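You operate a simulated robot arm through the tools that you are given. There is no shell and no other tool.

You run a simulated robot arm. Do the job below in one go: nothing can be reset, and whatever is moved stays where it is left.

Task
Press the repair start key three times. Then shut the notes drawer. Then shut the desk drawer. Then press the tape rewind key two times. Then press the dock start key three times. Then put the small parcel on the free end of the desk away in the inside of the house tray. Then put two of the paper balls from the desk before the mixer on the free end of the desk. Then put the case from the desk before the printer on the free end of the desk. Then open the table drawer. Do these in the order given.

The check looks at the end state, three seconds after you hand in, the way a careful person would. Anything else that was tipped, shoved, dropped, spilled or broken makes it a failure.

Robot
A 7-joint arm with a two-finger parallel gripper on a trunk, on a base that moves. Base frame: it is fixed to the floor where the robot stands at the start and does not move with it; the origin is under the middle of the robot, x ahead of it, y to its left, z up. Lengths are in m, angles in degrees, forces in N, time in s.
It reaches about 1.524 m from its shoulder. Its first joint turns from -149.0 to 149.0 degrees. Places, roughly: case (5x8x2 cm) [0, -2.1, 0.7]; desk drawer [0.8, -2, 0.5]; dock start key [1.4, -2.1, 0.8]; free end of the desk [1.6, -2.3, 0.7]; inside of the HOUSE tray (13x15 cm) [2.28, -1.44, 0.74]; notes drawer [0.8, -2, 0.4]; paper ball (6x6x4 cm) [0.3, -2.1, 0.7]; paper ball (7x6x4 cm) [0.4, -2.2, 0.7]; paper ball (7x7x4 cm) [0.6, -2.2, 0.7]; repair start key [0.5, -0.1, 0.8]; small parcel (9x5x4 cm) [1.6, -2.3, 0.7]; table drawer [2.2, 0, 0.7]; tape rewind key [1.1, -2.1, 0.8]. Payload 3.5 kg.
The tool frame sits at the grasp point between the pads (the TCP): z along the fingers, y along the line on which they close. The tips reach 0.023 m beyond it. Largest opening 0.094 m; finger width 0.038, thickness 0.01; the body of the gripper, 0.054 by 0.096 m, starts 0.039 m behind the TCP.
Orientation is that of the tool frame in the base frame, as a unit quaternion [x, y, z, w]. With the fingers straight down and closing along the base's y, the tool's x points along the base's -x, its y along +y and its z along -z.

Tools
- The arm moves only by the tool send_rows. Its arguments are lists of equal length, an entry for each row: "linear": the shift along the base's x, y, z in units of 40 mm (1.0 is 40 mm), a list of three; "turn": the turn, a rotation vector about the base's x, y, z in units of 6 degrees (1.0 is 6 degrees), a list of three; "fingers": the closure, from 0 (fully open) to 1 (shut). In form: {"linear": [[dx, dy, dz], ...], "turn": [[ax, ay, az], ...], "fingers": [fingers, ...]}. A call has 1 to 20 rows; each row shifts and turns the commanded pose from where the row before left it. A call with a number of a shift or a turn outside -1 to 1 is refused whole. Rows are played at 5 a second. More than 0.05 m and 8.6 degrees between two rows, or a gripper value outside its range, and nothing of the call is played. Where a pose cannot be reached the arm comes as near as it can. A force on the tool above 40 N (or 10 N above the force at the start of the call, whichever is more), or a blocked arm, ends the call early, and 0.2 s more pass. Each finger travels about 0.153 m/s and halts on what it meets, pressing with about 20 N; the grip force reading is that of the motor and also rises with nothing between the fingers. The clock runs only during rows and for 0.2 s after the last one: add rows that do not move to give the fingers time. It gives the time, the measured TCP pose, the force on the tool (base axes), the opening and the grip force at its end, in the units of the frame above (readings bear some noise), with the torque about the TCP (base axes, N m) and any sound that the robot's microphone picked up.
- Cameras (640 x 400 px; columns grow to the right, rows downward): "scene" is now at [-0.2476, 0.151, 1.3034]; the picture's right is [-0.28, -0.96, 0.00], its down [-0.21, 0.06, -0.98] and it looks along [0.94, -0.28, -0.22] (base axes); focal length 285 px, centre (320, 200). "wrist" rides on the gripper at [0.086, 0.016, -0.075] in the tool frame; the picture's right is [-0.18, 0.98, 0.00], its down [-0.58, -0.11, -0.81] and it looks along [-0.79, -0.15, 0.59] (tool axes); focal length 243 px, centre (320, 200). There is no depth. A picture from a camera that has moved, and an enlarged one, comes with that camera's place and axes in the base frame and with its lens. The place of the scene camera against the robot may be out by one fixed shift of up to 0.018 m in any direction.
- camera(camera): a new picture of that camera. The clock stands still meanwhile.
- roll_base(legs): drives the robot by 1 to 6 legs, each [ahead, left, turn to the left] in m, m and degrees, along the robot's own axes; the way and the turn of a leg run together, so that a leg with both is an arc; at most 1.5 m and 180 degrees a leg. The arm and the cameras ride along, it lands a little off, and it stops where it bumps. It gives what a move gives.
- turn_head(pan, tilt): turns the head with the scene camera to pan (to the left, within 143 degrees either way) and tilt (down, from -29 to 69), counted from straight ahead of the robot. It gives what a move gives.
- enlarge(camera, box): a new picture of the part [left, top, right, bottom] of that camera's present view, enlarged. The clock stands still meanwhile.
- hand_in(): hands the job in; it is judged then, once.

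Nothing tells you exact positions but the pictures and the camera data. Unless the task says otherwise, let go and move clear before handing in.

The tools are called by a JSON object that holds its "api" and its "payload". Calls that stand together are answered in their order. send_rows: Moves the arm, as the interface text tells. Its arguments: {"type":"object","properties":{"linear":{"type":"array"},"turn":{"type":"array"},"fingers":{"type":"array"}},"required":["linear","turn","fingers"]} The other tools are called the same way: roll_base (legs) drives the base; turn_head (pan, tilt) turns the head that bears the scene camera; camera (camera) takes a picture; enlarge (camera, box) takes an enlarged picture of a part of a camera's view; hand_in () hands the job in.

At the start:

```text
time_s: 0.0
tool_pos: [1.0658, -0.2596, 1.1327]
ee_rot: [0.0, 1.0, 0.0, 0.0]
contact_force: [0.5, -0.5, 0.2]
torque: [0.01, 0.0, -0.02]
grip_width: 0.0941
finger_force: 0.0
robot x, y, heading: [-0.0006, 0.0001, -0.3]
head pan, tilt (commanded): [-16.4, 12.5]
```

scene: 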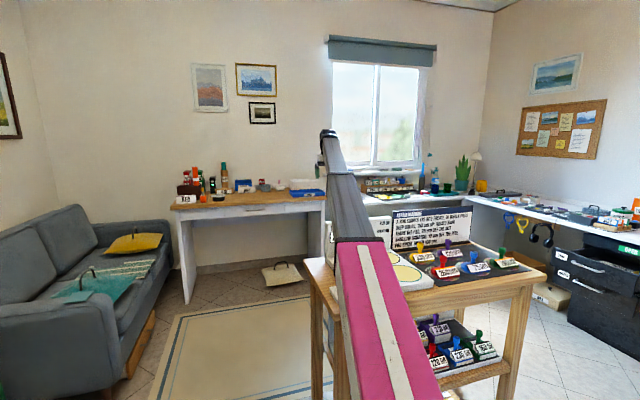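
wrist: 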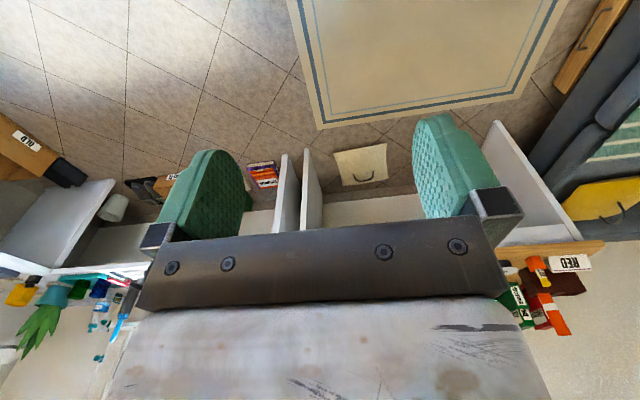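

I see a workshop cart right ahead of me with labelled keys, a table with a drawer beyond it, and a long desk to the right. I'll look closer at the cart with the repair keys first.

{"api": "enlarge", "payload": {"camera": "scene", "box": [320, 180, 560, 330]}}

{"api": "turn_head", "payload": {"pan": -10, "tilt": 45}}

{"api": "camera", "payload": {"camera": "scene"}}

```text
2.67 times, centred on (440, 255) of scene
camera zoom: at [-0.2476, 0.151, 1.3034], right [-0.28, -0.96, 0.0], down [-0.21, 0.06, -0.98], along [0.94, -0.28, -0.22], focal length 760 px, centre (0, 53)
```

zoom: 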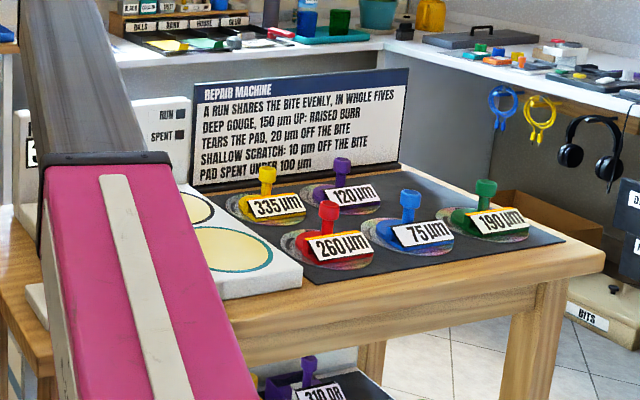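

```text
time_s: 1.0
tool_pos: [1.0655, -0.2602, 1.1321]
ee_rot: [0.0, 1.0, 0.0, 0.0]
contact_force: [0.0, -0.3, 0.2]
torque: [-0.02, -0.04, -0.02]
grip_width: 0.0941
finger_force: 0.1
robot x, y, heading: [0.0032, 0.0009, 0.1]
head pan, tilt (commanded): [-10.0, 45.0]
```

```text
taken
camera scene: at [-0.257, 0.1631, 1.2525], right [-0.17, -0.98, 0.0], down [-0.7, 0.12, -0.71], along [0.7, -0.12, -0.71], focal length 285 px, centre (320, 200)
```

scene: 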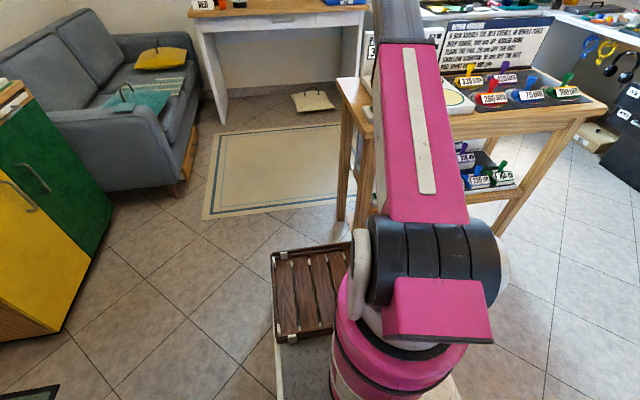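

The arm hides part of the cart where the repair start key should be (about [0.5, -0.1, 0.8]). I'll swing the arm to the left, high up, to uncover it.

{"api": "send_rows", "payload": {"linear": [[-0.5, 1, 0], [-0.5, 1, 0], [-0.5, 1, 0], [-0.5, 1, 0], [-0.5, 1, 0], [-0.5, 1, 0], [-0.5, 1, 0], [-0.5, 1, 0], [-0.5, 1, 0], [-0.5, 1, 0], [-0.5, 1, 0], [-0.5, 1, 0], [-0.5, 1, 0], [-0.5, 1, 0], [-0.5, 1, 0], [-0.5, 1, 0]], "turn": [[0, 0, 0], [0, 0, 0], [0, 0, 0], [0, 0, 0], [0, 0, 0], [0, 0, 0], [0, 0, 0], [0, 0, 0], [0, 0, 0], [0, 0, 0], [0, 0, 0], [0, 0, 0], [0, 0, 0], [0, 0, 0], [0, 0, 0], [0, 0, 0]], "fingers": [0, 0, 0, 0, 0, 0, 0, 0, 0, 0, 0, 0, 0, 0, 0, 0]}}

{"api": "turn_head", "payload": {"pan": -20, "tilt": 30}}

{"api": "camera", "payload": {"camera": "scene"}}

```text
time_s: 2.4
tool_pos: [0.9507, -0.0263, 1.1316]
ee_rot: [-0.003, 1.0, -0.002, 0.002]
contact_force: [0.6, 1.0, -0.9]
torque: [-0.1, 0.0, -0.11]
grip_width: 0.0941
finger_force: 0.1
robot x, y, heading: [0.0009, 0.0035, -0.1]
head pan, tilt (commanded): [-10.0, 45.0]
stopped in row 7: the force on the tool passed its limit at 46 N (the readings are from after the stop); the commanded pose is now the measured one
```

```text
time_s: 3.2
tool_pos: [0.9506, -0.0268, 1.1309]
ee_rot: [-0.002, 1.0, -0.002, 0.003]
contact_force: [1.8, 0.5, -2.9]
torque: [-0.17, -0.13, -0.08]
grip_width: 0.094
finger_force: 0.1
robot x, y, heading: [-0.0035, -0.0005, -0.3]
head pan, tilt (commanded): [-20.0, 30.0]
```

```text
taken
camera scene: at [-0.2521, 0.1464, 1.275], right [-0.34, -0.94, 0.0], down [-0.47, 0.17, -0.87], along [0.81, -0.3, -0.5], focal length 285 px, centre (320, 200)
```

scene: 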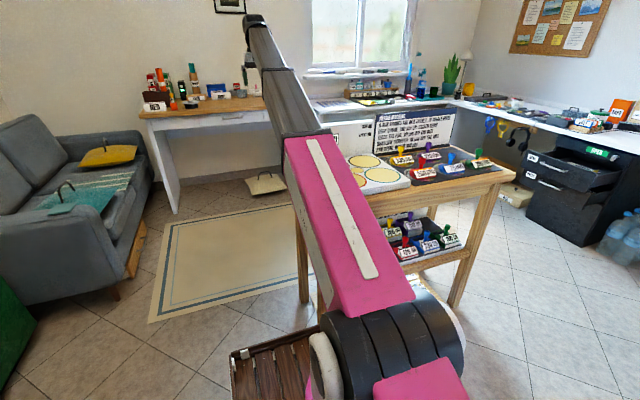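

The move stopped on a force spike at about y = -0.03, though nothing is visible there at that height. I'll check with the wrist camera before moving on.

{"api": "camera", "payload": {"camera": "wrist"}}

{"api": "enlarge", "payload": {"camera": "scene", "box": [220, 0, 380, 100]}}

{"api": "enlarge", "payload": {"camera": "scene", "box": [300, 80, 540, 230]}}

```text
taken
camera wrist: at [0.8623, -0.0107, 1.2066], right [0.18, 0.98, 0.0], down [0.58, -0.1, 0.81], along [0.8, -0.15, -0.59], focal length 243 px, centre (320, 200)
```

wrist: 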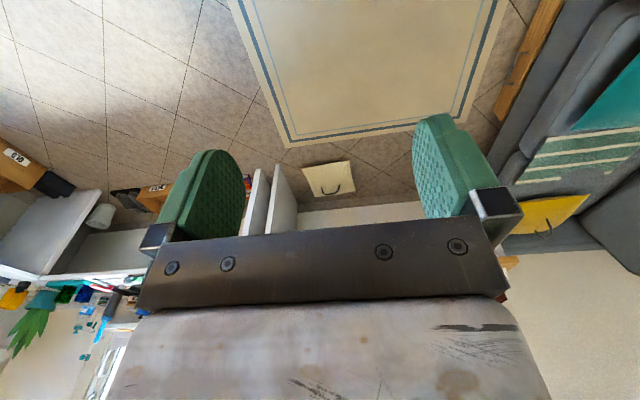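

```text
4.00 times, centred on (300, 50) of scene
camera zoom: at [-0.2521, 0.1464, 1.275], right [-0.34, -0.94, 0.0], down [-0.47, 0.17, -0.87], along [0.81, -0.3, -0.5], focal length 1139 px, centre (400, 800)
```

zoom: 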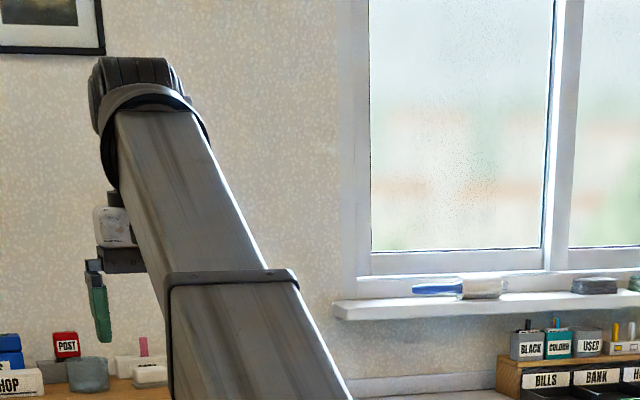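

```text
2.67 times, centred on (420, 155) of scene
camera zoom: at [-0.2521, 0.1464, 1.275], right [-0.34, -0.94, 0.0], down [-0.47, 0.17, -0.87], along [0.81, -0.3, -0.5], focal length 760 px, centre (53, 320)
```

zoom: 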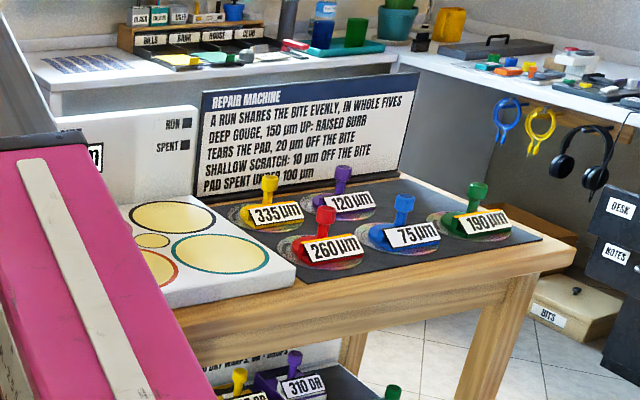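

The path looks clear, so the spike was probably from the motion itself. I'll continue to the left more gently.

{"api": "send_rows", "payload": {"linear": [[0, 0.3, 0], [-0.2, 0.6, 0], [-0.2, 0.7, 0], [-0.2, 0.7, 0], [-0.2, 0.7, 0], [-0.2, 0.7, 0], [-0.2, 0.7, 0], [-0.2, 0.7, 0], [-0.2, 0.7, 0], [-0.2, 0.6, 0], [0, 0.4, 0], [0, 0.2, 0]], "turn": [[0, 0, 0], [0, 0, 0], [0, 0, 0], [0, 0, 0], [0, 0, 0], [0, 0, 0], [0, 0, 0], [0, 0, 0], [0, 0, 0], [0, 0, 0], [0, 0, 0], [0, 0, 0]], "fingers": [0, 0, 0, 0, 0, 0, 0, 0, 0, 0, 0, 0]}}

{"api": "camera", "payload": {"camera": "scene"}}

```text
time_s: 5.8
tool_pos: [0.8774, 0.2541, 1.133]
ee_rot: [-0.002, 1.0, 0.0, 0.003]
contact_force: [0.3, -0.8, -0.7]
torque: [-0.01, -0.02, -0.01]
grip_width: 0.0942
finger_force: 0.0
robot x, y, heading: [0.0009, -0.0009, -0.1]
head pan, tilt (commanded): [-20.0, 30.0]
```

```text
taken
camera scene: at [-0.2521, 0.1464, 1.275], right [-0.34, -0.94, 0.0], down [-0.47, 0.17, -0.87], along [0.81, -0.3, -0.5], focal length 285 px, centre (320, 200)
```

scene: 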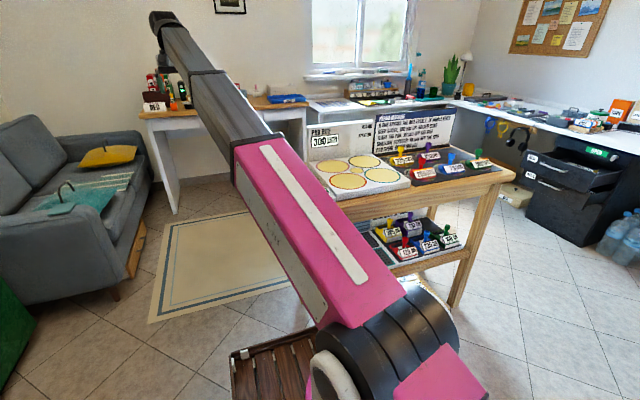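

{"api": "send_rows", "payload": {"linear": [[0, 0.3, 0], [-0.2, 0.6, 0], [-0.2, 0.7, 0], [-0.2, 0.7, 0], [-0.2, 0.7, 0], [-0.2, 0.7, 0], [-0.2, 0.7, 0], [-0.2, 0.7, 0], [-0.2, 0.7, 0], [-0.2, 0.6, 0], [0, 0.4, 0], [0, 0.2, 0]], "turn": [[0, 0, 0], [0, 0, 0], [0, 0, 0], [0, 0, 0], [0, 0, 0], [0, 0, 0], [0, 0, 0], [0, 0, 0], [0, 0, 0], [0, 0, 0], [0, 0, 0], [0, 0, 0]], "fingers": [0, 0, 0, 0, 0, 0, 0, 0, 0, 0, 0, 0]}}

{"api": "turn_head", "payload": {"pan": -25, "tilt": 28}}

{"api": "camera", "payload": {"camera": "scene"}}

{"api": "enlarge", "payload": {"camera": "scene", "box": [220, 70, 460, 220]}}

```text
time_s: 8.4
tool_pos: [0.8062, 0.5335, 1.1334]
ee_rot: [-0.002, 1.0, -0.001, 0.003]
contact_force: [0.0, 0.6, 0.1]
torque: [0.01, 0.01, 0.03]
grip_width: 0.0939
finger_force: 0.1
robot x, y, heading: [0.0022, -0.0001, 0.2]
head pan, tilt (commanded): [-20.0, 30.0]
```

```text
time_s: 9.0
tool_pos: [0.8056, 0.5339, 1.1326]
ee_rot: [-0.002, 1.0, -0.001, 0.003]
contact_force: [-0.5, -0.4, 0.3]
torque: [-0.02, 0.02, 0.0]
grip_width: 0.0941
finger_force: 0.0
robot x, y, heading: [0.0005, -0.0016, 0.3]
head pan, tilt (commanded): [-25.0, 28.0]
```

```text
taken
camera scene: at [-0.2544, 0.1389, 1.2782], right [-0.42, -0.91, 0.0], down [-0.43, 0.2, -0.88], along [0.8, -0.37, -0.47], focal length 285 px, centre (320, 200)
```

scene: 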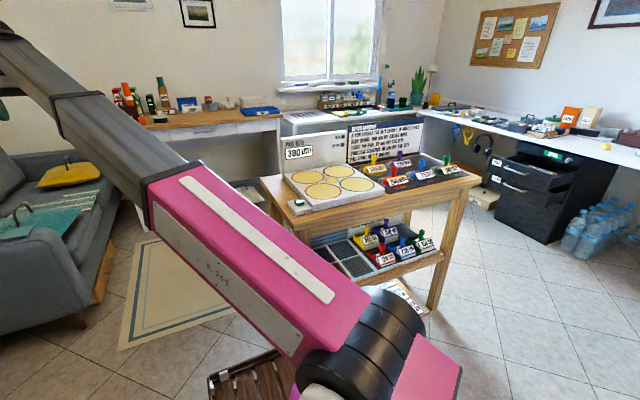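

```text
2.67 times, centred on (340, 145) of scene
camera zoom: at [-0.2544, 0.1389, 1.2782], right [-0.42, -0.91, 0.0], down [-0.43, 0.2, -0.88], along [0.8, -0.37, -0.47], focal length 760 px, centre (267, 347)
```

zoom: 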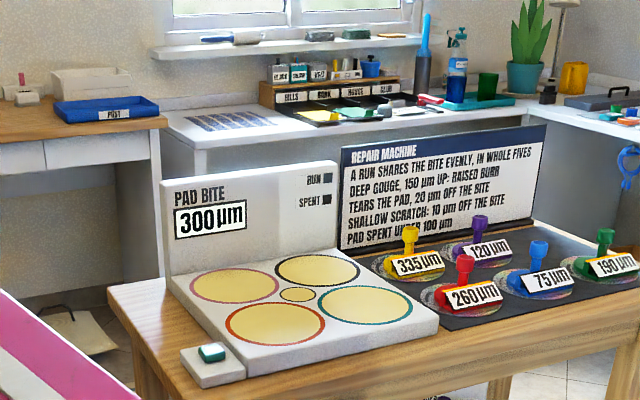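

The repair machine's start key is the small green key on the white block at the machine's left front corner, near [0.53, -0.15, 0.82]. I'll bring the gripper over there, still high, so the wrist camera can measure it.

{"api": "send_rows", "payload": {"linear": [[-0.15, -0.25, 0], [-0.35, -0.5, 0], [-0.5, -0.75, 0], [-0.5, -0.75, 0], [-0.5, -0.75, 0], [-0.5, -0.75, 0], [-0.5, -0.75, 0], [-0.5, -0.75, 0], [-0.5, -0.75, 0], [-0.5, -0.75, 0], [-0.5, -0.75, 0], [-0.5, -0.75, 0], [-0.5, -0.75, 0], [-0.5, -0.75, 0], [-0.5, -0.75, 0], [-0.5, -0.75, 0], [-0.5, -0.75, 0], [-0.4, -0.6, 0], [-0.3, -0.4, 0], [-0.1, -0.2, 0]], "turn": [[0, 0, 0], [0, 0, 0], [0, 0, 0], [0, 0, 0], [0, 0, 0], [0, 0, 0], [0, 0, 0], [0, 0, 0], [0, 0, 0], [0, 0, 0], [0, 0, 0], [0, 0, 0], [0, 0, 0], [0, 0, 0], [0, 0, 0], [0, 0, 0], [0, 0, 0], [0, 0, 0], [0, 0, 0], [0, 0, 0]], "fingers": [1, 1, 1, 1, 1, 1, 1, 1, 1, 1, 1, 1, 1, 1, 1, 1, 1, 1, 1, 1]}}

{"api": "camera", "payload": {"camera": "wrist"}}

{"api": "camera", "payload": {"camera": "scene"}}

```text
time_s: 11.8
tool_pos: [0.599, 0.1971, 1.0831]
ee_rot: [0.006, 1.0, 0.001, 0.009]
contact_force: [-0.6, 11.1, -3.3]
torque: [-1.09, -0.35, -1.13]
grip_width: 0.0
finger_force: 20.4
out of reach, approached as far as the arm can: row 9, 10, 11, 12, 13
robot x, y, heading: [0.0008, -0.0023, -0.2]
head pan, tilt (commanded): [-25.0, 28.0]
stopped in row 13: the force on the tool passed its limit at 55 N (the readings are from after the stop); the commanded pose is now the measured one
```

```text
taken
camera wrist: at [0.5107, 0.2141, 1.1566], right [0.2, 0.98, 0.01], down [0.57, -0.12, 0.82], along [0.8, -0.16, -0.58], focal length 243 px, centre (320, 200)
```

wrist: 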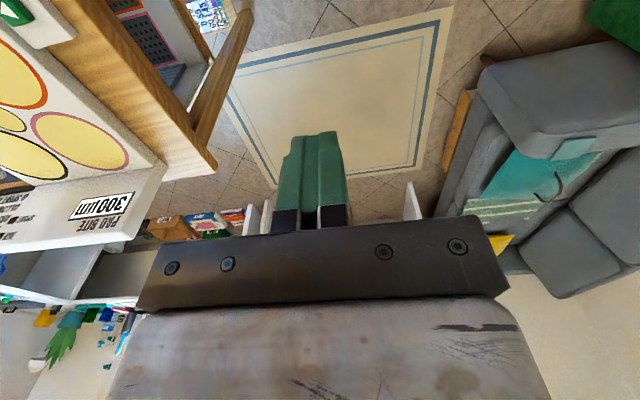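

```text
taken
camera scene: at [-0.2545, 0.1388, 1.2782], right [-0.42, -0.91, 0.0], down [-0.43, 0.2, -0.88], along [0.8, -0.37, -0.47], focal length 285 px, centre (320, 200)
```

scene: 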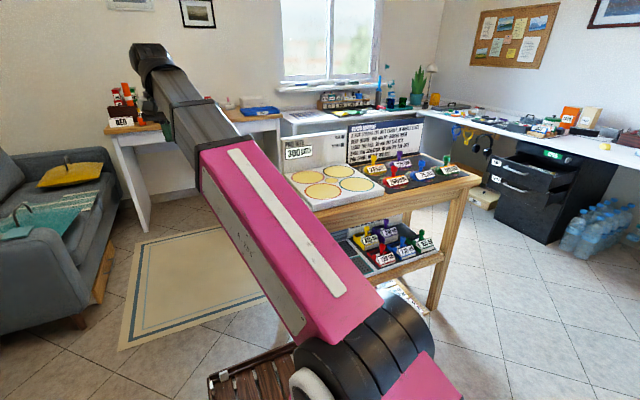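

The arm can't fold in that close, so I need to back the base away from the cart. I'll check behind the robot first.

{"api": "turn_head", "payload": {"pan": 143, "tilt": 35}}

{"api": "camera", "payload": {"camera": "scene"}}

{"api": "turn_head", "payload": {"pan": -143, "tilt": 35}}

{"api": "camera", "payload": {"camera": "scene"}}

{"api": "turn_head", "payload": {"pan": -75, "tilt": 25}}

{"api": "camera", "payload": {"camera": "scene"}}

```text
time_s: 14.3
tool_pos: [0.5989, 0.1977, 1.0821]
ee_rot: [0.006, 1.0, 0.002, 0.008]
contact_force: [-2.5, 23.0, -9.5]
torque: [-2.11, -1.14, -2.26]
grip_width: 0.0001
finger_force: 19.8
robot x, y, heading: [0.0002, 0.0018, -0.1]
head pan, tilt (commanded): [143.0, 35.0]
```

```text
taken
camera scene: at [-0.4074, 0.2304, 1.2672], right [0.6, 0.8, 0.0], down [0.46, -0.35, -0.82], along [-0.65, 0.49, -0.57], focal length 285 px, centre (320, 200)
```

scene: 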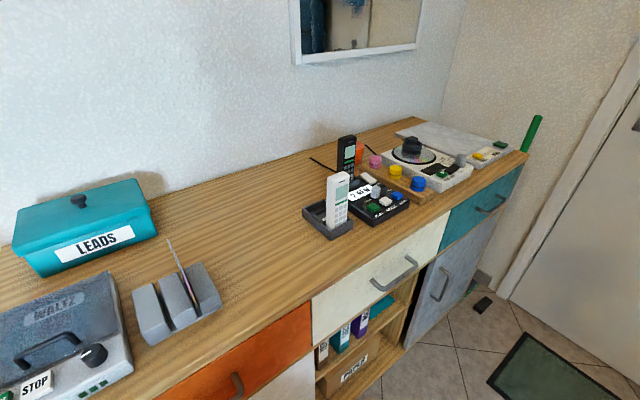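

```text
time_s: 18.3
tool_pos: [0.5996, 0.1971, 1.0824]
ee_rot: [0.005, 1.0, 0.002, 0.008]
contact_force: [-1.6, 23.3, -9.4]
torque: [-2.14, -1.11, -2.26]
grip_width: 0.0002
finger_force: 20.1
robot x, y, heading: [0.0009, -0.0011, 0.0]
head pan, tilt (commanded): [-143.0, 35.0]
```

```text
taken
camera scene: at [-0.4074, 0.1243, 1.2672], right [-0.6, 0.8, 0.0], down [0.46, 0.35, -0.82], along [-0.65, -0.49, -0.57], focal length 285 px, centre (320, 200)
```

scene: 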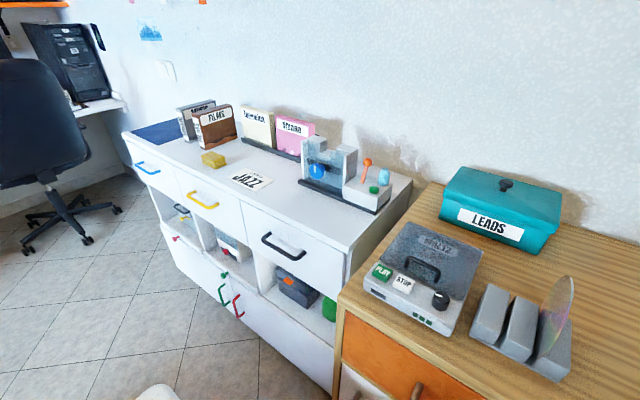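

```text
time_s: 19.6
tool_pos: [0.6001, 0.1967, 1.0825]
ee_rot: [0.005, 1.0, 0.002, 0.008]
contact_force: [-2.6, 22.6, -8.5]
torque: [-2.13, -1.11, -2.28]
grip_width: 0.0
finger_force: 20.6
robot x, y, heading: [-0.0005, -0.0029, 0.2]
head pan, tilt (commanded): [-75.0, 25.0]
```

```text
taken
camera scene: at [-0.3133, 0.0883, 1.283], right [-0.97, -0.26, 0.0], down [-0.11, 0.41, -0.91], along [0.23, -0.88, -0.42], focal length 285 px, centre (320, 200)
```

scene: 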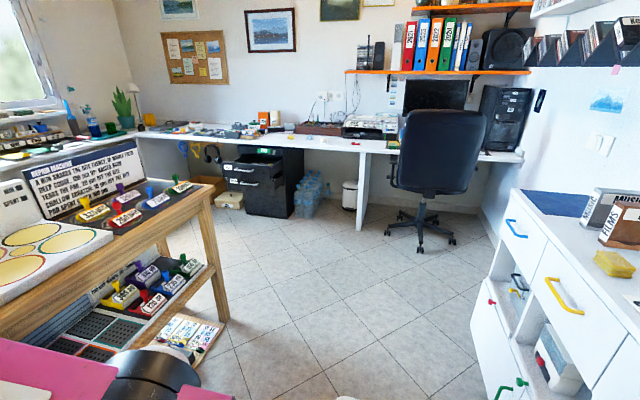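

The arm is strained in this folded pose, so I'll ease it outward first. Then I'll look down at the base and its surroundings to plan a drive.

{"api": "send_rows", "payload": {"linear": [[0.2, 0.2, 0.1], [0.5, 0.4, 0.2], [0.6, 0.5, 0.2], [0.6, 0.5, 0.2], [0.6, 0.5, 0.2], [0.5, 0.4, 0.1], [0.2, 0.2, 0]], "turn": [[0, 0, 0], [0, 0, 0], [0, 0, 0], [0, 0, 0], [0, 0, 0], [0, 0, 0], [0, 0, 0]], "fingers": [1, 1, 1, 1, 1, 1, 1]}}

{"api": "turn_head", "payload": {"pan": 0, "tilt": 69}}

{"api": "camera", "payload": {"camera": "scene"}}

{"api": "turn_head", "payload": {"pan": 80, "tilt": 50}}

{"api": "camera", "payload": {"camera": "scene"}}

```text
time_s: 21.2
tool_pos: [0.7287, 0.305, 1.1231]
ee_rot: [0.004, 1.0, 0.001, 0.008]
contact_force: [0.0, 0.4, 0.9]
torque: [-0.03, 0.0, 0.02]
grip_width: 0.0003
finger_force: 19.7
robot x, y, heading: [0.0029, -0.0001, 0.2]
head pan, tilt (commanded): [-75.0, 25.0]
```

```text
time_s: 22.7
tool_pos: [0.7275, 0.3052, 1.1231]
ee_rot: [0.006, 1.0, 0.003, 0.008]
contact_force: [0.6, 0.6, 0.0]
torque: [-0.01, 0.01, 0.0]
grip_width: 0.0
finger_force: 20.1
robot x, y, heading: [-0.0007, -0.0028, 0.2]
head pan, tilt (commanded): [0.0, 68.8]
```

```text
taken
camera scene: at [-0.2811, 0.1773, 1.2236], right [0.0, -1.0, 0.0], down [-0.93, 0.0, -0.36], along [0.36, 0.0, -0.93], focal length 285 px, centre (320, 200)
```

scene: 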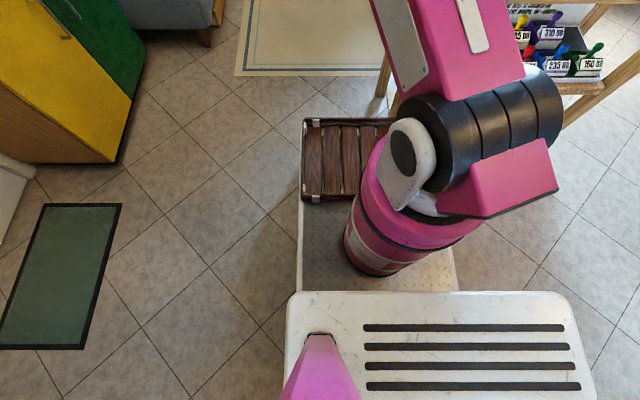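

```text
time_s: 24.2
tool_pos: [0.7266, 0.3045, 1.1225]
ee_rot: [0.006, 1.0, 0.001, 0.008]
contact_force: [0.5, -0.1, -0.4]
torque: [0.0, 0.01, 0.0]
grip_width: 0.0
finger_force: 20.6
robot x, y, heading: [-0.0009, -0.0028, 0.2]
head pan, tilt (commanded): [80.0, 50.0]
```

```text
taken
camera scene: at [-0.3237, 0.2532, 1.2455], right [0.98, -0.17, 0.0], down [-0.13, -0.75, -0.64], along [0.11, 0.63, -0.77], focal length 285 px, centre (320, 200)
```

scene: 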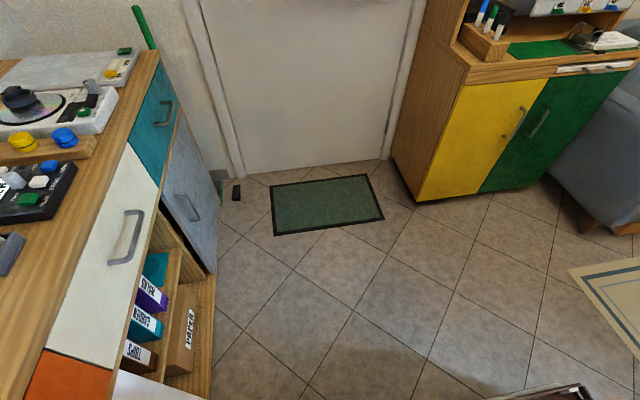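

The floor to the left is clear (the cabinet front is at y≈1.15). I'll shift the base 0.42 m left so the repair key lies at a comfortable reach to the front-right.

{"api": "roll_base", "payload": {"legs": [[0, 0.42, 0]]}}

{"api": "turn_head", "payload": {"pan": -40, "tilt": 35}}

{"api": "camera", "payload": {"camera": "scene"}}

```text
time_s: 26.8
tool_pos: [0.7264, 0.7287, 1.1233]
ee_rot: [0.004, 1.0, 0.002, 0.008]
contact_force: [1.1, 0.0, 0.1]
torque: [0.01, 0.03, -0.02]
grip_width: 0.0001
finger_force: 20.0
robot x, y, heading: [-0.0015, 0.4175, 0.2]
head pan, tilt (commanded): [80.0, 50.0]
```

```text
time_s: 28.8
tool_pos: [0.7251, 0.7268, 1.1226]
ee_rot: [0.003, 1.0, 0.002, 0.008]
contact_force: [0.7, -0.4, 0.3]
torque: [-0.02, -0.03, 0.02]
grip_width: 0.0
finger_force: 20.2
robot x, y, heading: [-0.0015, 0.4156, 0.3]
head pan, tilt (commanded): [-40.0, 35.0]
```

```text
taken
camera scene: at [-0.2709, 0.5387, 1.2672], right [-0.64, -0.77, 0.0], down [-0.44, 0.37, -0.82], along [0.63, -0.52, -0.57], focal length 285 px, centre (320, 200)
```

scene: 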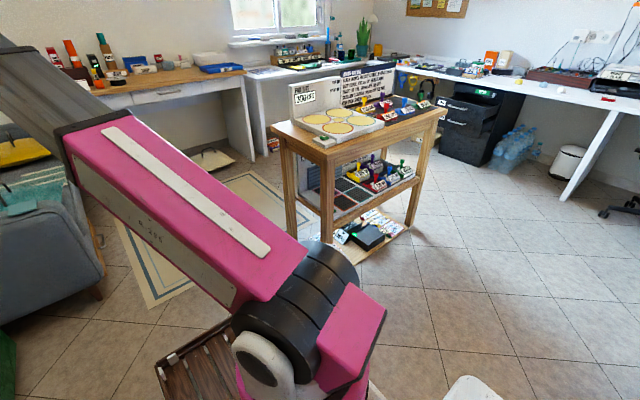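

Now the cart and the key are in plain view. I'll zoom in to locate the key.

{"api": "enlarge", "payload": {"camera": "scene", "box": [260, 70, 420, 170]}}

{"api": "enlarge", "payload": {"camera": "scene", "box": [300, 120, 364, 160]}}

```text
4.00 times, centred on (340, 120) of scene
camera zoom: at [-0.2709, 0.5387, 1.2672], right [-0.64, -0.77, 0.0], down [-0.44, 0.37, -0.82], along [0.63, -0.52, -0.57], focal length 1139 px, centre (240, 520)
```

zoom: 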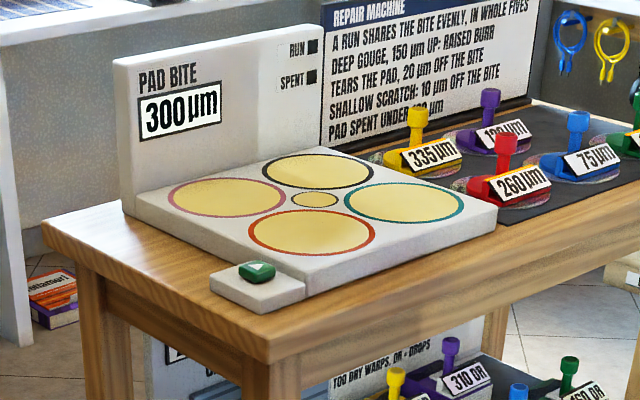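

```text
10.00 times, centred on (332, 140) of scene
camera zoom: at [-0.2709, 0.5387, 1.2672], right [-0.64, -0.77, 0.0], down [-0.44, 0.37, -0.82], along [0.63, -0.52, -0.57], focal length 2848 px, centre (200, 800)
```

zoom: 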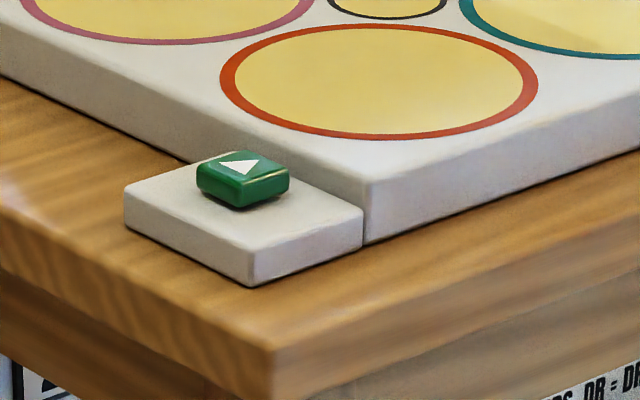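

I triangulate the green repair start key at about [0.537, -0.152, 0.827]. I'll swing the closed gripper around an arc at z = 1.12, then hover above the key and refine its position with the wrist camera.

{"api": "send_rows", "payload": {"linear": [[0.05, -0.3, 0], [0.1, -0.6, 0], [0.125, -0.75, 0], [0.125, -0.75, 0], [0.125, -0.75, 0], [0.125, -0.75, 0], [0.125, -0.75, 0], [0.125, -0.75, 0], [0.125, -0.75, 0], [0.125, -0.75, 0], [0.1, -0.75, 0], [-0.1, -0.75, 0], [-0.15, -0.75, 0], [-0.15, -0.75, 0], [-0.15, -0.75, 0], [-0.15, -0.75, 0], [-0.15, -0.75, 0], [-0.15, -0.75, 0], [-0.15, -0.6, 0], [-0.1, -0.3, 0]], "turn": [[0, 0, 0], [0, 0, 0], [0, 0, 0], [0, 0, 0], [0, 0, 0], [0, 0, 0], [0, 0, 0], [0, 0, 0], [0, 0, 0], [0, 0, 0], [0, 0, 0], [0, 0, 0], [0, 0, 0], [0, 0, 0], [0, 0, 0], [0, 0, 0], [0, 0, 0], [0, 0, 0], [0, 0, 0], [0, 0, 0]], "fingers": [1, 1, 1, 1, 1, 1, 1, 1, 1, 1, 1, 1, 1, 1, 1, 1, 1, 1, 1, 1]}}

{"api": "camera", "payload": {"camera": "scene"}}

```text
time_s: 29.9
tool_pos: [0.7419, 0.6332, 1.1223]
ee_rot: [0.012, 1.0, 0.003, 0.009]
contact_force: [0.2, 11.1, -3.7]
torque: [-0.97, -0.25, -1.08]
grip_width: 0.0003
finger_force: 20.0
robot x, y, heading: [-0.0022, 0.419, 0.4]
head pan, tilt (commanded): [-40.0, 35.0]
stopped in row 5: the force on the tool passed its limit at 58 N (the readings are from after the stop); the commanded pose is now the measured one
```

```text
taken
camera scene: at [-0.2709, 0.5385, 1.2672], right [-0.64, -0.77, 0.0], down [-0.44, 0.37, -0.82], along [0.63, -0.52, -0.57], focal length 285 px, centre (320, 200)
```

scene: 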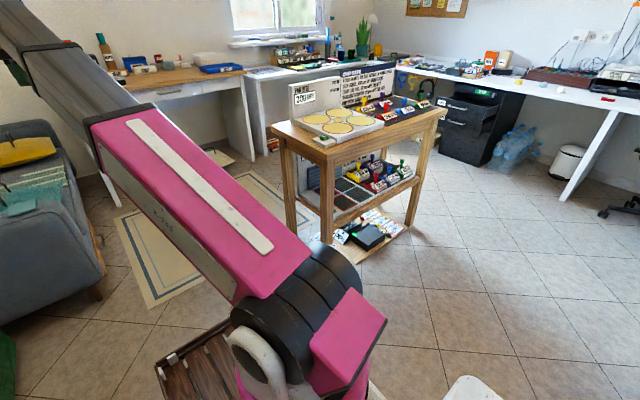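

Going by the torque, the wrist camera mount is touching the arm's own forearm when the arm is folded. I'll back off a little and turn the hand about the vertical so the camera faces away from the forearm.

{"api": "send_rows", "payload": {"linear": [[0.2, 0.3, 0], [0.5, 0.5, 0], [0.5, 0.5, 0], [0.3, 0.2, 0], [0, 0, 0], [0, 0, 0], [0, 0, 0], [0, 0, 0], [0, 0, 0], [0, 0, 0], [0, 0, 0], [0, 0, 0], [0, 0, 0], [0, 0, 0], [0, 0, 0], [0, 0, 0], [0, 0, 0], [0, 0, 0], [0, 0, 0]], "turn": [[0, 0, 0], [0, 0, 0], [0, 0, 0], [0, 0, -0.3], [0, 0, -0.8], [0, 0, -1], [0, 0, -1], [0, 0, -1], [0, 0, -1], [0, 0, -1], [0, 0, -1], [0, 0, -1], [0, 0, -1], [0, 0, -1], [0, 0, -1], [0, 0, -1], [0, 0, -1], [0, 0, -0.6], [0, 0, -0.3]], "fingers": [1, 1, 1, 1, 1, 1, 1, 1, 1, 1, 1, 1, 1, 1, 1, 1, 1, 1, 1]}}

{"api": "camera", "payload": {"camera": "wrist"}}

```text
time_s: 33.9
tool_pos: [0.8015, 0.6935, 1.1224]
ee_rot: [0.678, 0.735, -0.003, 0.008]
contact_force: [0.0, 0.4, -0.2]
torque: [0.01, 0.0, 0.0]
grip_width: 0.0
finger_force: 19.8
robot x, y, heading: [-0.0033, 0.4194, 0.2]
head pan, tilt (commanded): [-40.0, 35.0]
```

```text
taken
camera wrist: at [0.8087, 0.7815, 1.1973], right [0.99, -0.1, 0.01], down [-0.07, -0.57, 0.82], along [-0.08, -0.81, -0.58], focal length 243 px, centre (320, 200)
```

wrist: 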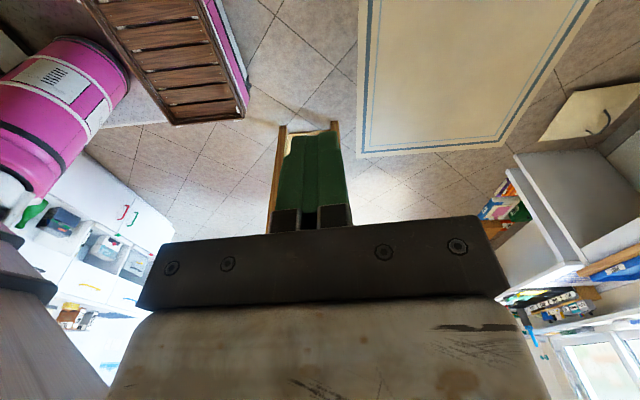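

The turn worked with no contact. Now I'll repeat the arc toward the key, turning the hand a little further on the way.

{"api": "send_rows", "payload": {"linear": [[0, -0.3, 0], [0, -0.6, 0], [0, -0.75, 0], [0, -0.75, 0], [0, -0.75, 0], [0, -0.75, 0], [0, -0.75, 0], [0, -0.75, 0], [0, -0.75, 0], [0, -0.75, 0], [-0.1, -0.75, 0], [-0.1, -0.75, 0], [-0.15, -0.75, 0], [-0.15, -0.75, 0], [-0.15, -0.75, 0], [-0.15, -0.75, 0], [-0.2, -0.75, 0], [-0.2, -0.75, 0], [-0.15, -0.6, 0], [-0.1, -0.3, 0]], "turn": [[0, 0, -0.3], [0, 0, -0.5], [0, 0, -0.5], [0, 0, -0.5], [0, 0, -0.5], [0, 0, -0.5], [0, 0, -0.5], [0, 0, -0.5], [0, 0, -0.5], [0, 0, -0.2], [0, 0, 0], [0, 0, 0], [0, 0, 0], [0, 0, 0], [0, 0, 0], [0, 0, 0], [0, 0, 0], [0, 0, 0], [0, 0, 0], [0, 0, 0]], "fingers": [1, 1, 1, 1, 1, 1, 1, 1, 1, 1, 1, 1, 1, 1, 1, 1, 1, 1, 1, 1]}}

{"api": "camera", "payload": {"camera": "scene"}}

```text
time_s: 38.1
tool_pos: [0.7421, 0.1411, 1.1239]
ee_rot: [0.83, 0.558, -0.005, 0.008]
contact_force: [0.1, 0.3, -0.6]
torque: [0.03, 0.0, 0.01]
grip_width: 0.0
finger_force: 20.1
robot x, y, heading: [-0.0007, 0.4186, 0.2]
head pan, tilt (commanded): [-40.0, 35.0]
```

```text
taken
camera scene: at [-0.271, 0.5385, 1.2673], right [-0.64, -0.77, 0.0], down [-0.44, 0.37, -0.82], along [0.63, -0.52, -0.57], focal length 285 px, centre (320, 200)
```

scene: 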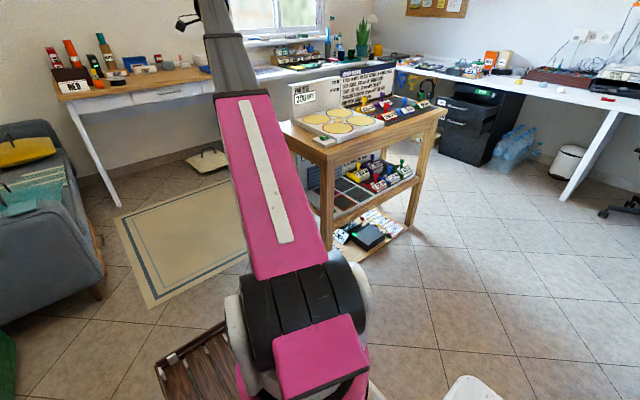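

No contact this time. I'll carry on to a hover point above the repair start key.

{"api": "send_rows", "payload": {"linear": [[-0.2, -0.3, 0], [-0.4, -0.6, 0], [-0.45, -0.7, 0], [-0.45, -0.7, 0], [-0.45, -0.7, -0.2], [-0.45, -0.7, -0.4], [-0.45, -0.7, -0.4], [-0.45, -0.7, -0.5], [-0.45, -0.7, -0.5], [-0.45, -0.5, -0.5], [-0.3, -0.4, -0.4], [-0.1, -0.1, -0.2]], "turn": [[0, 0, 0], [0, 0, 0], [0, 0, 0], [0, 0, 0], [0, 0, 0], [0, 0, 0], [0, 0, 0], [0, 0, 0], [0, 0, 0], [0, 0, 0], [0, 0, 0], [0, 0, 0]], "fingers": [1, 1, 1, 1, 1, 1, 1, 1, 1, 1, 1, 1]}}

{"api": "camera", "payload": {"camera": "scene"}}

{"api": "camera", "payload": {"camera": "wrist"}}

```text
time_s: 40.7
tool_pos: [0.5591, -0.131, 0.9992]
ee_rot: [0.831, 0.557, -0.005, 0.008]
contact_force: [0.0, 0.4, 0.1]
torque: [0.0, -0.02, 0.0]
grip_width: 0.0001
finger_force: 20.2
robot x, y, heading: [-0.0007, 0.4173, -0.0]
head pan, tilt (commanded): [-40.0, 35.0]
```

```text
taken
camera scene: at [-0.2709, 0.5385, 1.2673], right [-0.64, -0.77, 0.0], down [-0.44, 0.37, -0.82], along [0.63, -0.52, -0.57], focal length 285 px, centre (320, 200)
```

scene: 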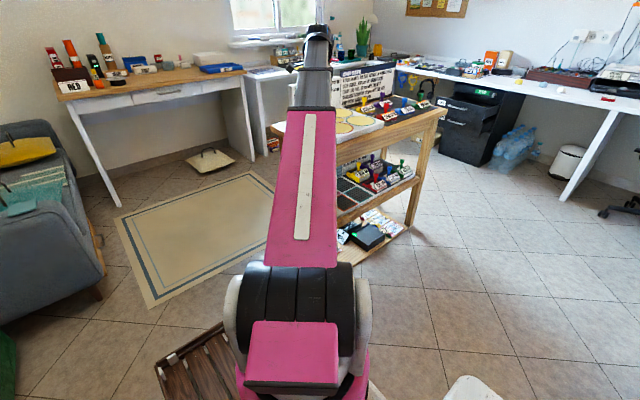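

```text
taken
camera wrist: at [0.6059, -0.0559, 1.0731], right [0.84, -0.54, 0.01], down [-0.32, -0.48, 0.82], along [-0.44, -0.69, -0.58], focal length 243 px, centre (320, 200)
```

wrist: 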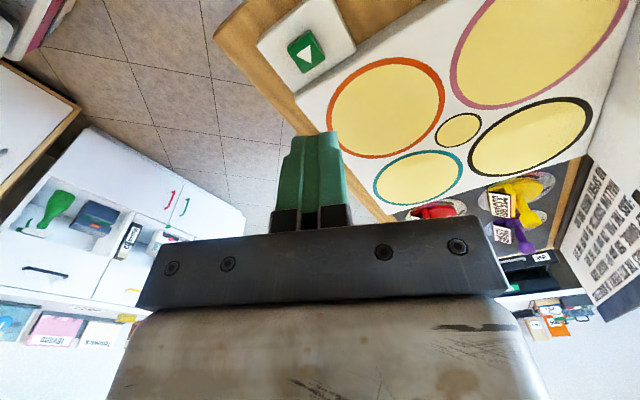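

The wrist view puts the repair start key at about [0.538, -0.139, 0.827], which suggests a roughly +13 mm y correction to the scene camera. I'll centre over it and lower to just above.

{"api": "send_rows", "payload": {"linear": [[-0.26, -0.1, -0.4], [-0.26, -0.1, -0.6], [0, 0, -0.7], [0, 0, -0.7], [0, 0, -0.5], [0, 0, -0.2], [0, 0, -0.1], [0, 0, 0]], "turn": [[0, 0, 0], [0, 0, 0], [0, 0, 0], [0, 0, 0], [0, 0, 0], [0, 0, 0], [0, 0, 0], [0, 0, 0]], "fingers": [1, 1, 1, 1, 1, 1, 1, 1]}}

{"api": "camera", "payload": {"camera": "wrist"}}

```text
time_s: 42.5
tool_pos: [0.5384, -0.1386, 0.8709]
ee_rot: [0.831, 0.557, -0.006, 0.008]
contact_force: [0.6, -0.5, -0.3]
torque: [0.0, 0.03, 0.01]
grip_width: 0.0
finger_force: 20.0
robot x, y, heading: [0.0002, 0.4178, 0.3]
head pan, tilt (commanded): [-40.0, 35.0]
```

```text
taken
camera wrist: at [0.5851, -0.0643, 0.945], right [0.84, -0.54, 0.01], down [-0.32, -0.48, 0.82], along [-0.44, -0.69, -0.58], focal length 243 px, centre (320, 200)
```

wrist: 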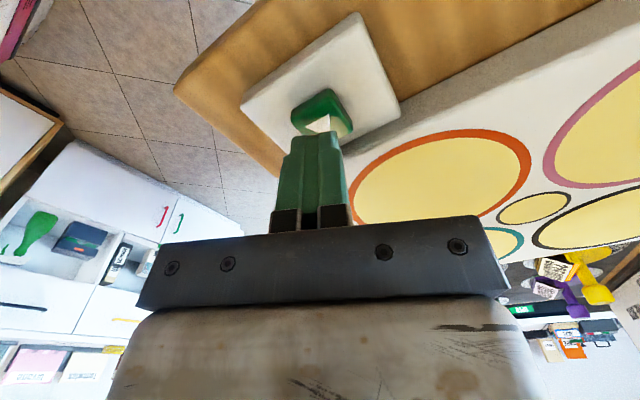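

The fingertips are centred over the key. I'll lower in small steps and watch for contact or a click.

{"api": "send_rows", "payload": {"linear": [[0, 0, -0.15], [0, 0, -0.1], [0, 0, -0.05], [0, 0, -0.05], [0, 0, -0.05], [0, 0, 0]], "turn": [[0, 0, 0], [0, 0, 0], [0, 0, 0], [0, 0, 0], [0, 0, 0], [0, 0, 0]], "fingers": [1, 1, 1, 1, 1, 1]}}

```text
time_s: 43.9
tool_pos: [0.5382, -0.1392, 0.8543]
ee_rot: [0.83, 0.557, -0.006, 0.007]
contact_force: [-0.2, 0.2, 0.0]
torque: [0.0, 0.0, 0.01]
grip_width: 0.0
finger_force: 20.2
robot x, y, heading: [-0.0049, 0.4196, 0.2]
head pan, tilt (commanded): [-40.0, 35.0]
```

{"api": "send_rows", "payload": {"linear": [[0, 0, -0.05], [0, 0, -0.05], [0, 0, -0.05], [0, 0, 0]], "turn": [[0, 0, 0], [0, 0, 0], [0, 0, 0], [0, 0, 0]], "fingers": [1, 1, 1, 1]}}

```text
time_s: 44.9
tool_pos: [0.5384, -0.1383, 0.8504]
ee_rot: [0.83, 0.557, -0.005, 0.007]
contact_force: [1.4, 0.5, 2.6]
torque: [0.06, -0.03, -0.01]
grip_width: 0.0
finger_force: 19.7
robot x, y, heading: [-0.0035, 0.4181, 0.3]
head pan, tilt (commanded): [-40.0, 35.0]
heard: click
```

I heard a click, so that is the first press. I'll lift to release the key and listen.

{"api": "send_rows", "payload": {"linear": [[0, 0, 0.1], [0, 0, 0.15], [0, 0, 0.1], [0, 0, 0]], "turn": [[0, 0, 0], [0, 0, 0], [0, 0, 0], [0, 0, 0]], "fingers": [1, 1, 1, 1]}}

{"api": "camera", "payload": {"camera": "wrist"}}

```text
time_s: 45.9
tool_pos: [0.5385, -0.1376, 0.8628]
ee_rot: [0.83, 0.557, -0.005, 0.007]
contact_force: [-0.1, -0.7, -0.2]
torque: [0.0, 0.0, 0.02]
grip_width: 0.0001
finger_force: 19.4
robot x, y, heading: [0.0, 0.4146, 0.2]
head pan, tilt (commanded): [-40.0, 35.0]
```

```text
taken
camera wrist: at [0.5852, -0.064, 0.9373], right [0.84, -0.54, 0.01], down [-0.32, -0.48, 0.82], along [-0.44, -0.69, -0.58], focal length 243 px, centre (320, 200)
```

wrist: 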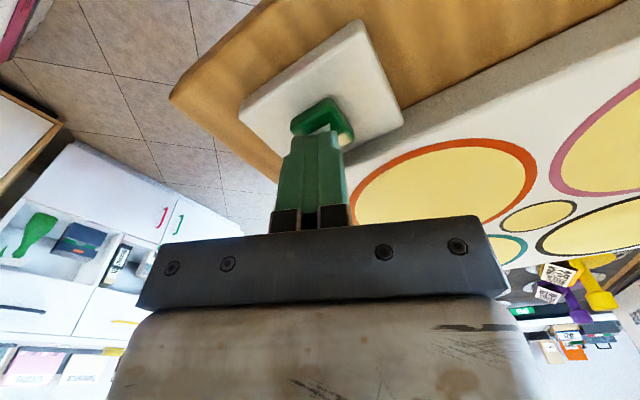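

The key came back up. Now the second press.

{"api": "send_rows", "payload": {"linear": [[0, 0, -0.1], [0, 0, -0.1], [0, 0, -0.05], [0, 0, -0.05], [0, 0, -0.05], [0, 0, 0]], "turn": [[0, 0, 0], [0, 0, 0], [0, 0, 0], [0, 0, 0], [0, 0, 0], [0, 0, 0]], "fingers": [1, 1, 1, 1, 1, 1]}}

```text
time_s: 47.3
tool_pos: [0.538, -0.1398, 0.849]
ee_rot: [0.83, 0.557, -0.005, 0.008]
contact_force: [0.5, -1.6, 2.6]
torque: [0.05, -0.07, 0.01]
grip_width: 0.0002
finger_force: 19.3
robot x, y, heading: [-0.0023, 0.423, 0.3]
head pan, tilt (commanded): [-40.0, 35.0]
heard: click
```

The second click came. I'll release and then make the third press.

{"api": "send_rows", "payload": {"linear": [[0, 0, 0.1], [0, 0, 0.15], [0, 0, 0.1], [0, 0, 0], [0, 0, 0]], "turn": [[0, 0, 0], [0, 0, 0], [0, 0, 0], [0, 0, 0], [0, 0, 0]], "fingers": [1, 1, 1, 1, 1]}}

{"api": "send_rows", "payload": {"linear": [[0, 0, -0.1], [0, 0, -0.1], [0, 0, -0.05], [0, 0, -0.05], [0, 0, -0.05], [0, 0, 0]], "turn": [[0, 0, 0], [0, 0, 0], [0, 0, 0], [0, 0, 0], [0, 0, 0], [0, 0, 0]], "fingers": [1, 1, 1, 1, 1, 1]}}

```text
time_s: 48.5
tool_pos: [0.5387, -0.14, 0.8626]
ee_rot: [0.83, 0.557, -0.005, 0.008]
contact_force: [-0.4, 0.0, 0.6]
torque: [-0.02, -0.03, -0.01]
grip_width: 0.0001
finger_force: 19.8
robot x, y, heading: [-0.003, 0.4197, 0.1]
head pan, tilt (commanded): [-40.0, 35.0]
```

```text
time_s: 49.9
tool_pos: [0.5381, -0.141, 0.8492]
ee_rot: [0.831, 0.557, -0.006, 0.008]
contact_force: [-1.9, -0.9, 2.5]
torque: [-0.01, 0.03, 0.02]
grip_width: 0.0
finger_force: 19.0
robot x, y, heading: [-0.0005, 0.4206, 0.0]
head pan, tilt (commanded): [-40.0, 35.0]
heard: click
```

That was the third click, so the repair start key is done. I'll lift straight up, clear of the cart.

{"api": "send_rows", "payload": {"linear": [[0, 0, 0.2], [0, 0, 0.5], [0, 0, 0.7], [0, 0, 0.8], [0, 0.1, 0.8], [0.1, 0.1, 0.8], [0.2, 0.3, 0.8], [0.3, 0.5, 0.8], [0.4, 0.7, 0.6], [0.45, 0.7, 0.4], [0.45, 0.7, 0.3], [0.45, 0.7, 0.2], [0.4, 0.6, 0.1], [0.2, 0.3, 0]], "turn": [[0, 0, 0], [0, 0, 0], [0, 0, 0], [0, 0, 0], [0, 0, 0], [0, 0, 0], [0, 0, 0], [0, 0, 0], [0, 0, 0], [0, 0, 0], [0, 0, 0], [0, 0, 0], [0, 0, 0], [0, 0, 0]], "fingers": [1, 1, 1, 1, 1, 1, 1, 1, 1, 1, 1, 1, 1, 1]}}

{"api": "enlarge", "payload": {"camera": "scene", "box": [260, 60, 500, 210]}}

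{"api": "enlarge", "payload": {"camera": "scene", "box": [400, 40, 640, 190]}}

```text
time_s: 52.9
tool_pos: [0.6557, 0.0497, 1.1293]
ee_rot: [0.831, 0.557, -0.006, 0.007]
contact_force: [-0.7, -0.3, -0.4]
torque: [0.02, 0.05, -0.02]
grip_width: 0.0
finger_force: 20.0
robot x, y, heading: [-0.0027, 0.4183, 0.3]
head pan, tilt (commanded): [-40.0, 35.0]
```

```text
2.67 times, centred on (380, 135) of scene
camera zoom: at [-0.2709, 0.5385, 1.2673], right [-0.64, -0.77, 0.0], down [-0.44, 0.37, -0.82], along [0.63, -0.52, -0.57], focal length 760 px, centre (160, 373)
```

zoom: 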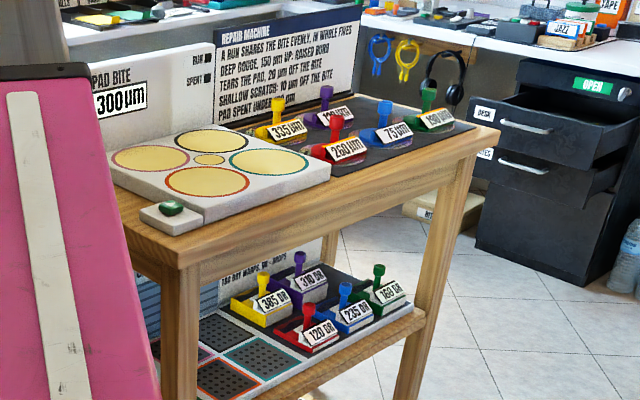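

```text
2.67 times, centred on (520, 115) of scene
camera zoom: at [-0.2709, 0.5385, 1.2673], right [-0.64, -0.77, 0.0], down [-0.44, 0.37, -0.82], along [0.63, -0.52, -0.57], focal length 760 px, centre (-213, 427)
```

zoom: 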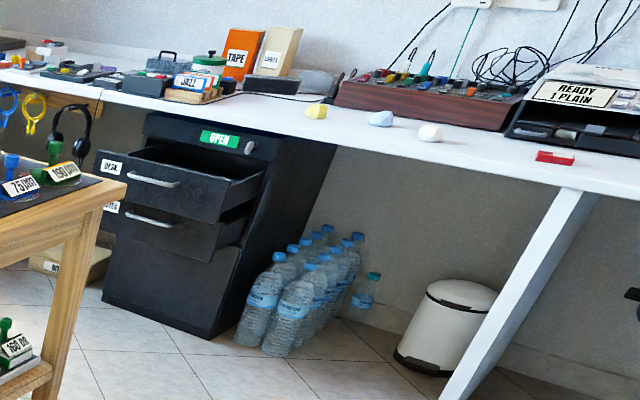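

The drawers are visible on the black cabinet: DESK on top (further open) and NOTES below it. I'll bring the arm in front of the robot at a safe height and turn the robot to face the desk.

{"api": "send_rows", "payload": {"linear": [[0.15, 0.3, 0], [0.3, 0.6, 0], [0.35, 0.8, 0], [0.35, 0.8, 0], [0.4, 0.8, 0], [0.4, 0.8, 0], [0.4, 0.8, 0], [0.35, 0.8, 0], [0.3, 0.8, 0], [0.3, 0.8, 0], [0.3, 0.6, 0], [0.15, 0.4, 0]], "turn": [[0, 0, 0], [0, 0, 0], [0, 0, 0], [0, 0, 0], [0, 0, 0], [0, 0, 0], [0, 0, 0], [0, 0, 0], [0, 0, 0], [0, 0, 0], [0, 0, 0], [0, 0, 0]], "fingers": [1, 1, 1, 1, 1, 1, 1, 1, 1, 1, 1, 1]}}

{"api": "roll_base", "payload": {"legs": [[0, 0, -90]]}}

{"api": "turn_head", "payload": {"pan": 10, "tilt": 30}}

{"api": "camera", "payload": {"camera": "scene"}}

```text
time_s: 55.5
tool_pos: [0.8078, 0.3808, 1.1293]
ee_rot: [0.83, 0.557, -0.006, 0.007]
contact_force: [-1.0, -0.1, -0.4]
torque: [0.0, 0.02, 0.01]
grip_width: 0.0004
finger_force: 20.1
robot x, y, heading: [0.0015, 0.416, 0.2]
head pan, tilt (commanded): [-40.0, 35.0]
```

```text
time_s: 59.7
tool_pos: [-0.0369, -0.3884, 1.1284]
ee_rot: [0.981, -0.193, -0.009, 0.002]
contact_force: [-0.3, 1.2, -0.6]
torque: [0.02, -0.02, -0.02]
grip_width: 0.0001
finger_force: 19.6
robot x, y, heading: [-0.0009, 0.4173, -90.0]
head pan, tilt (commanded): [-40.0, 35.0]
```

```text
time_s: 60.9
tool_pos: [-0.0387, -0.3882, 1.1286]
ee_rot: [0.981, -0.193, -0.009, 0.002]
contact_force: [0.0, 0.6, 0.5]
torque: [-0.02, 0.05, 0.03]
grip_width: 0.0001
finger_force: 19.8
robot x, y, heading: [-0.001, 0.4171, -89.8]
head pan, tilt (commanded): [10.0, 30.0]
```

```text
taken
camera scene: at [0.1969, 0.6478, 1.275], right [-0.98, -0.18, 0.0], down [-0.09, 0.49, -0.87], along [0.15, -0.85, -0.5], focal length 285 px, centre (320, 200)
```

scene: 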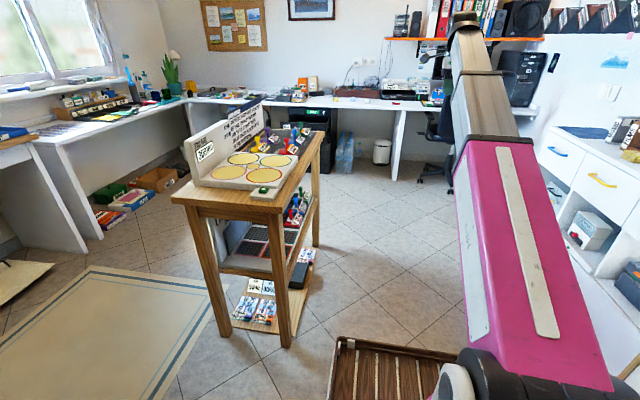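

The way ahead toward the desk is clear. I'll drive forward alongside the cart.

{"api": "roll_base", "payload": {"legs": [[1.25, 0.08, 0]]}}

{"api": "turn_head", "payload": {"pan": 30, "tilt": 30}}

{"api": "camera", "payload": {"camera": "scene"}}

```text
time_s: 67.2
tool_pos: [0.0394, -1.6475, 1.129]
ee_rot: [0.981, -0.195, -0.01, 0.002]
contact_force: [-0.2, 0.7, 0.8]
torque: [0.03, -0.03, 0.03]
grip_width: 0.0001
finger_force: 20.0
robot x, y, heading: [0.083, -0.8449, -89.9]
head pan, tilt (commanded): [10.0, 30.0]
```

```text
time_s: 68.1
tool_pos: [0.0405, -1.6468, 1.1291]
ee_rot: [0.981, -0.194, -0.01, 0.001]
contact_force: [1.0, -0.3, 0.4]
torque: [0.02, -0.01, 0.01]
grip_width: 0.0001
finger_force: 20.2
robot x, y, heading: [0.0797, -0.8387, -89.9]
head pan, tilt (commanded): [30.0, 30.0]
```

```text
taken
camera scene: at [0.3094, -0.6018, 1.275], right [-0.87, -0.5, 0.0], down [-0.25, 0.43, -0.87], along [0.43, -0.75, -0.5], focal length 285 px, centre (320, 200)
```

scene: 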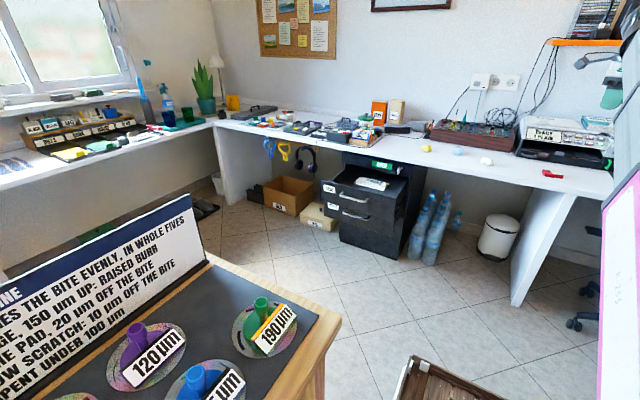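

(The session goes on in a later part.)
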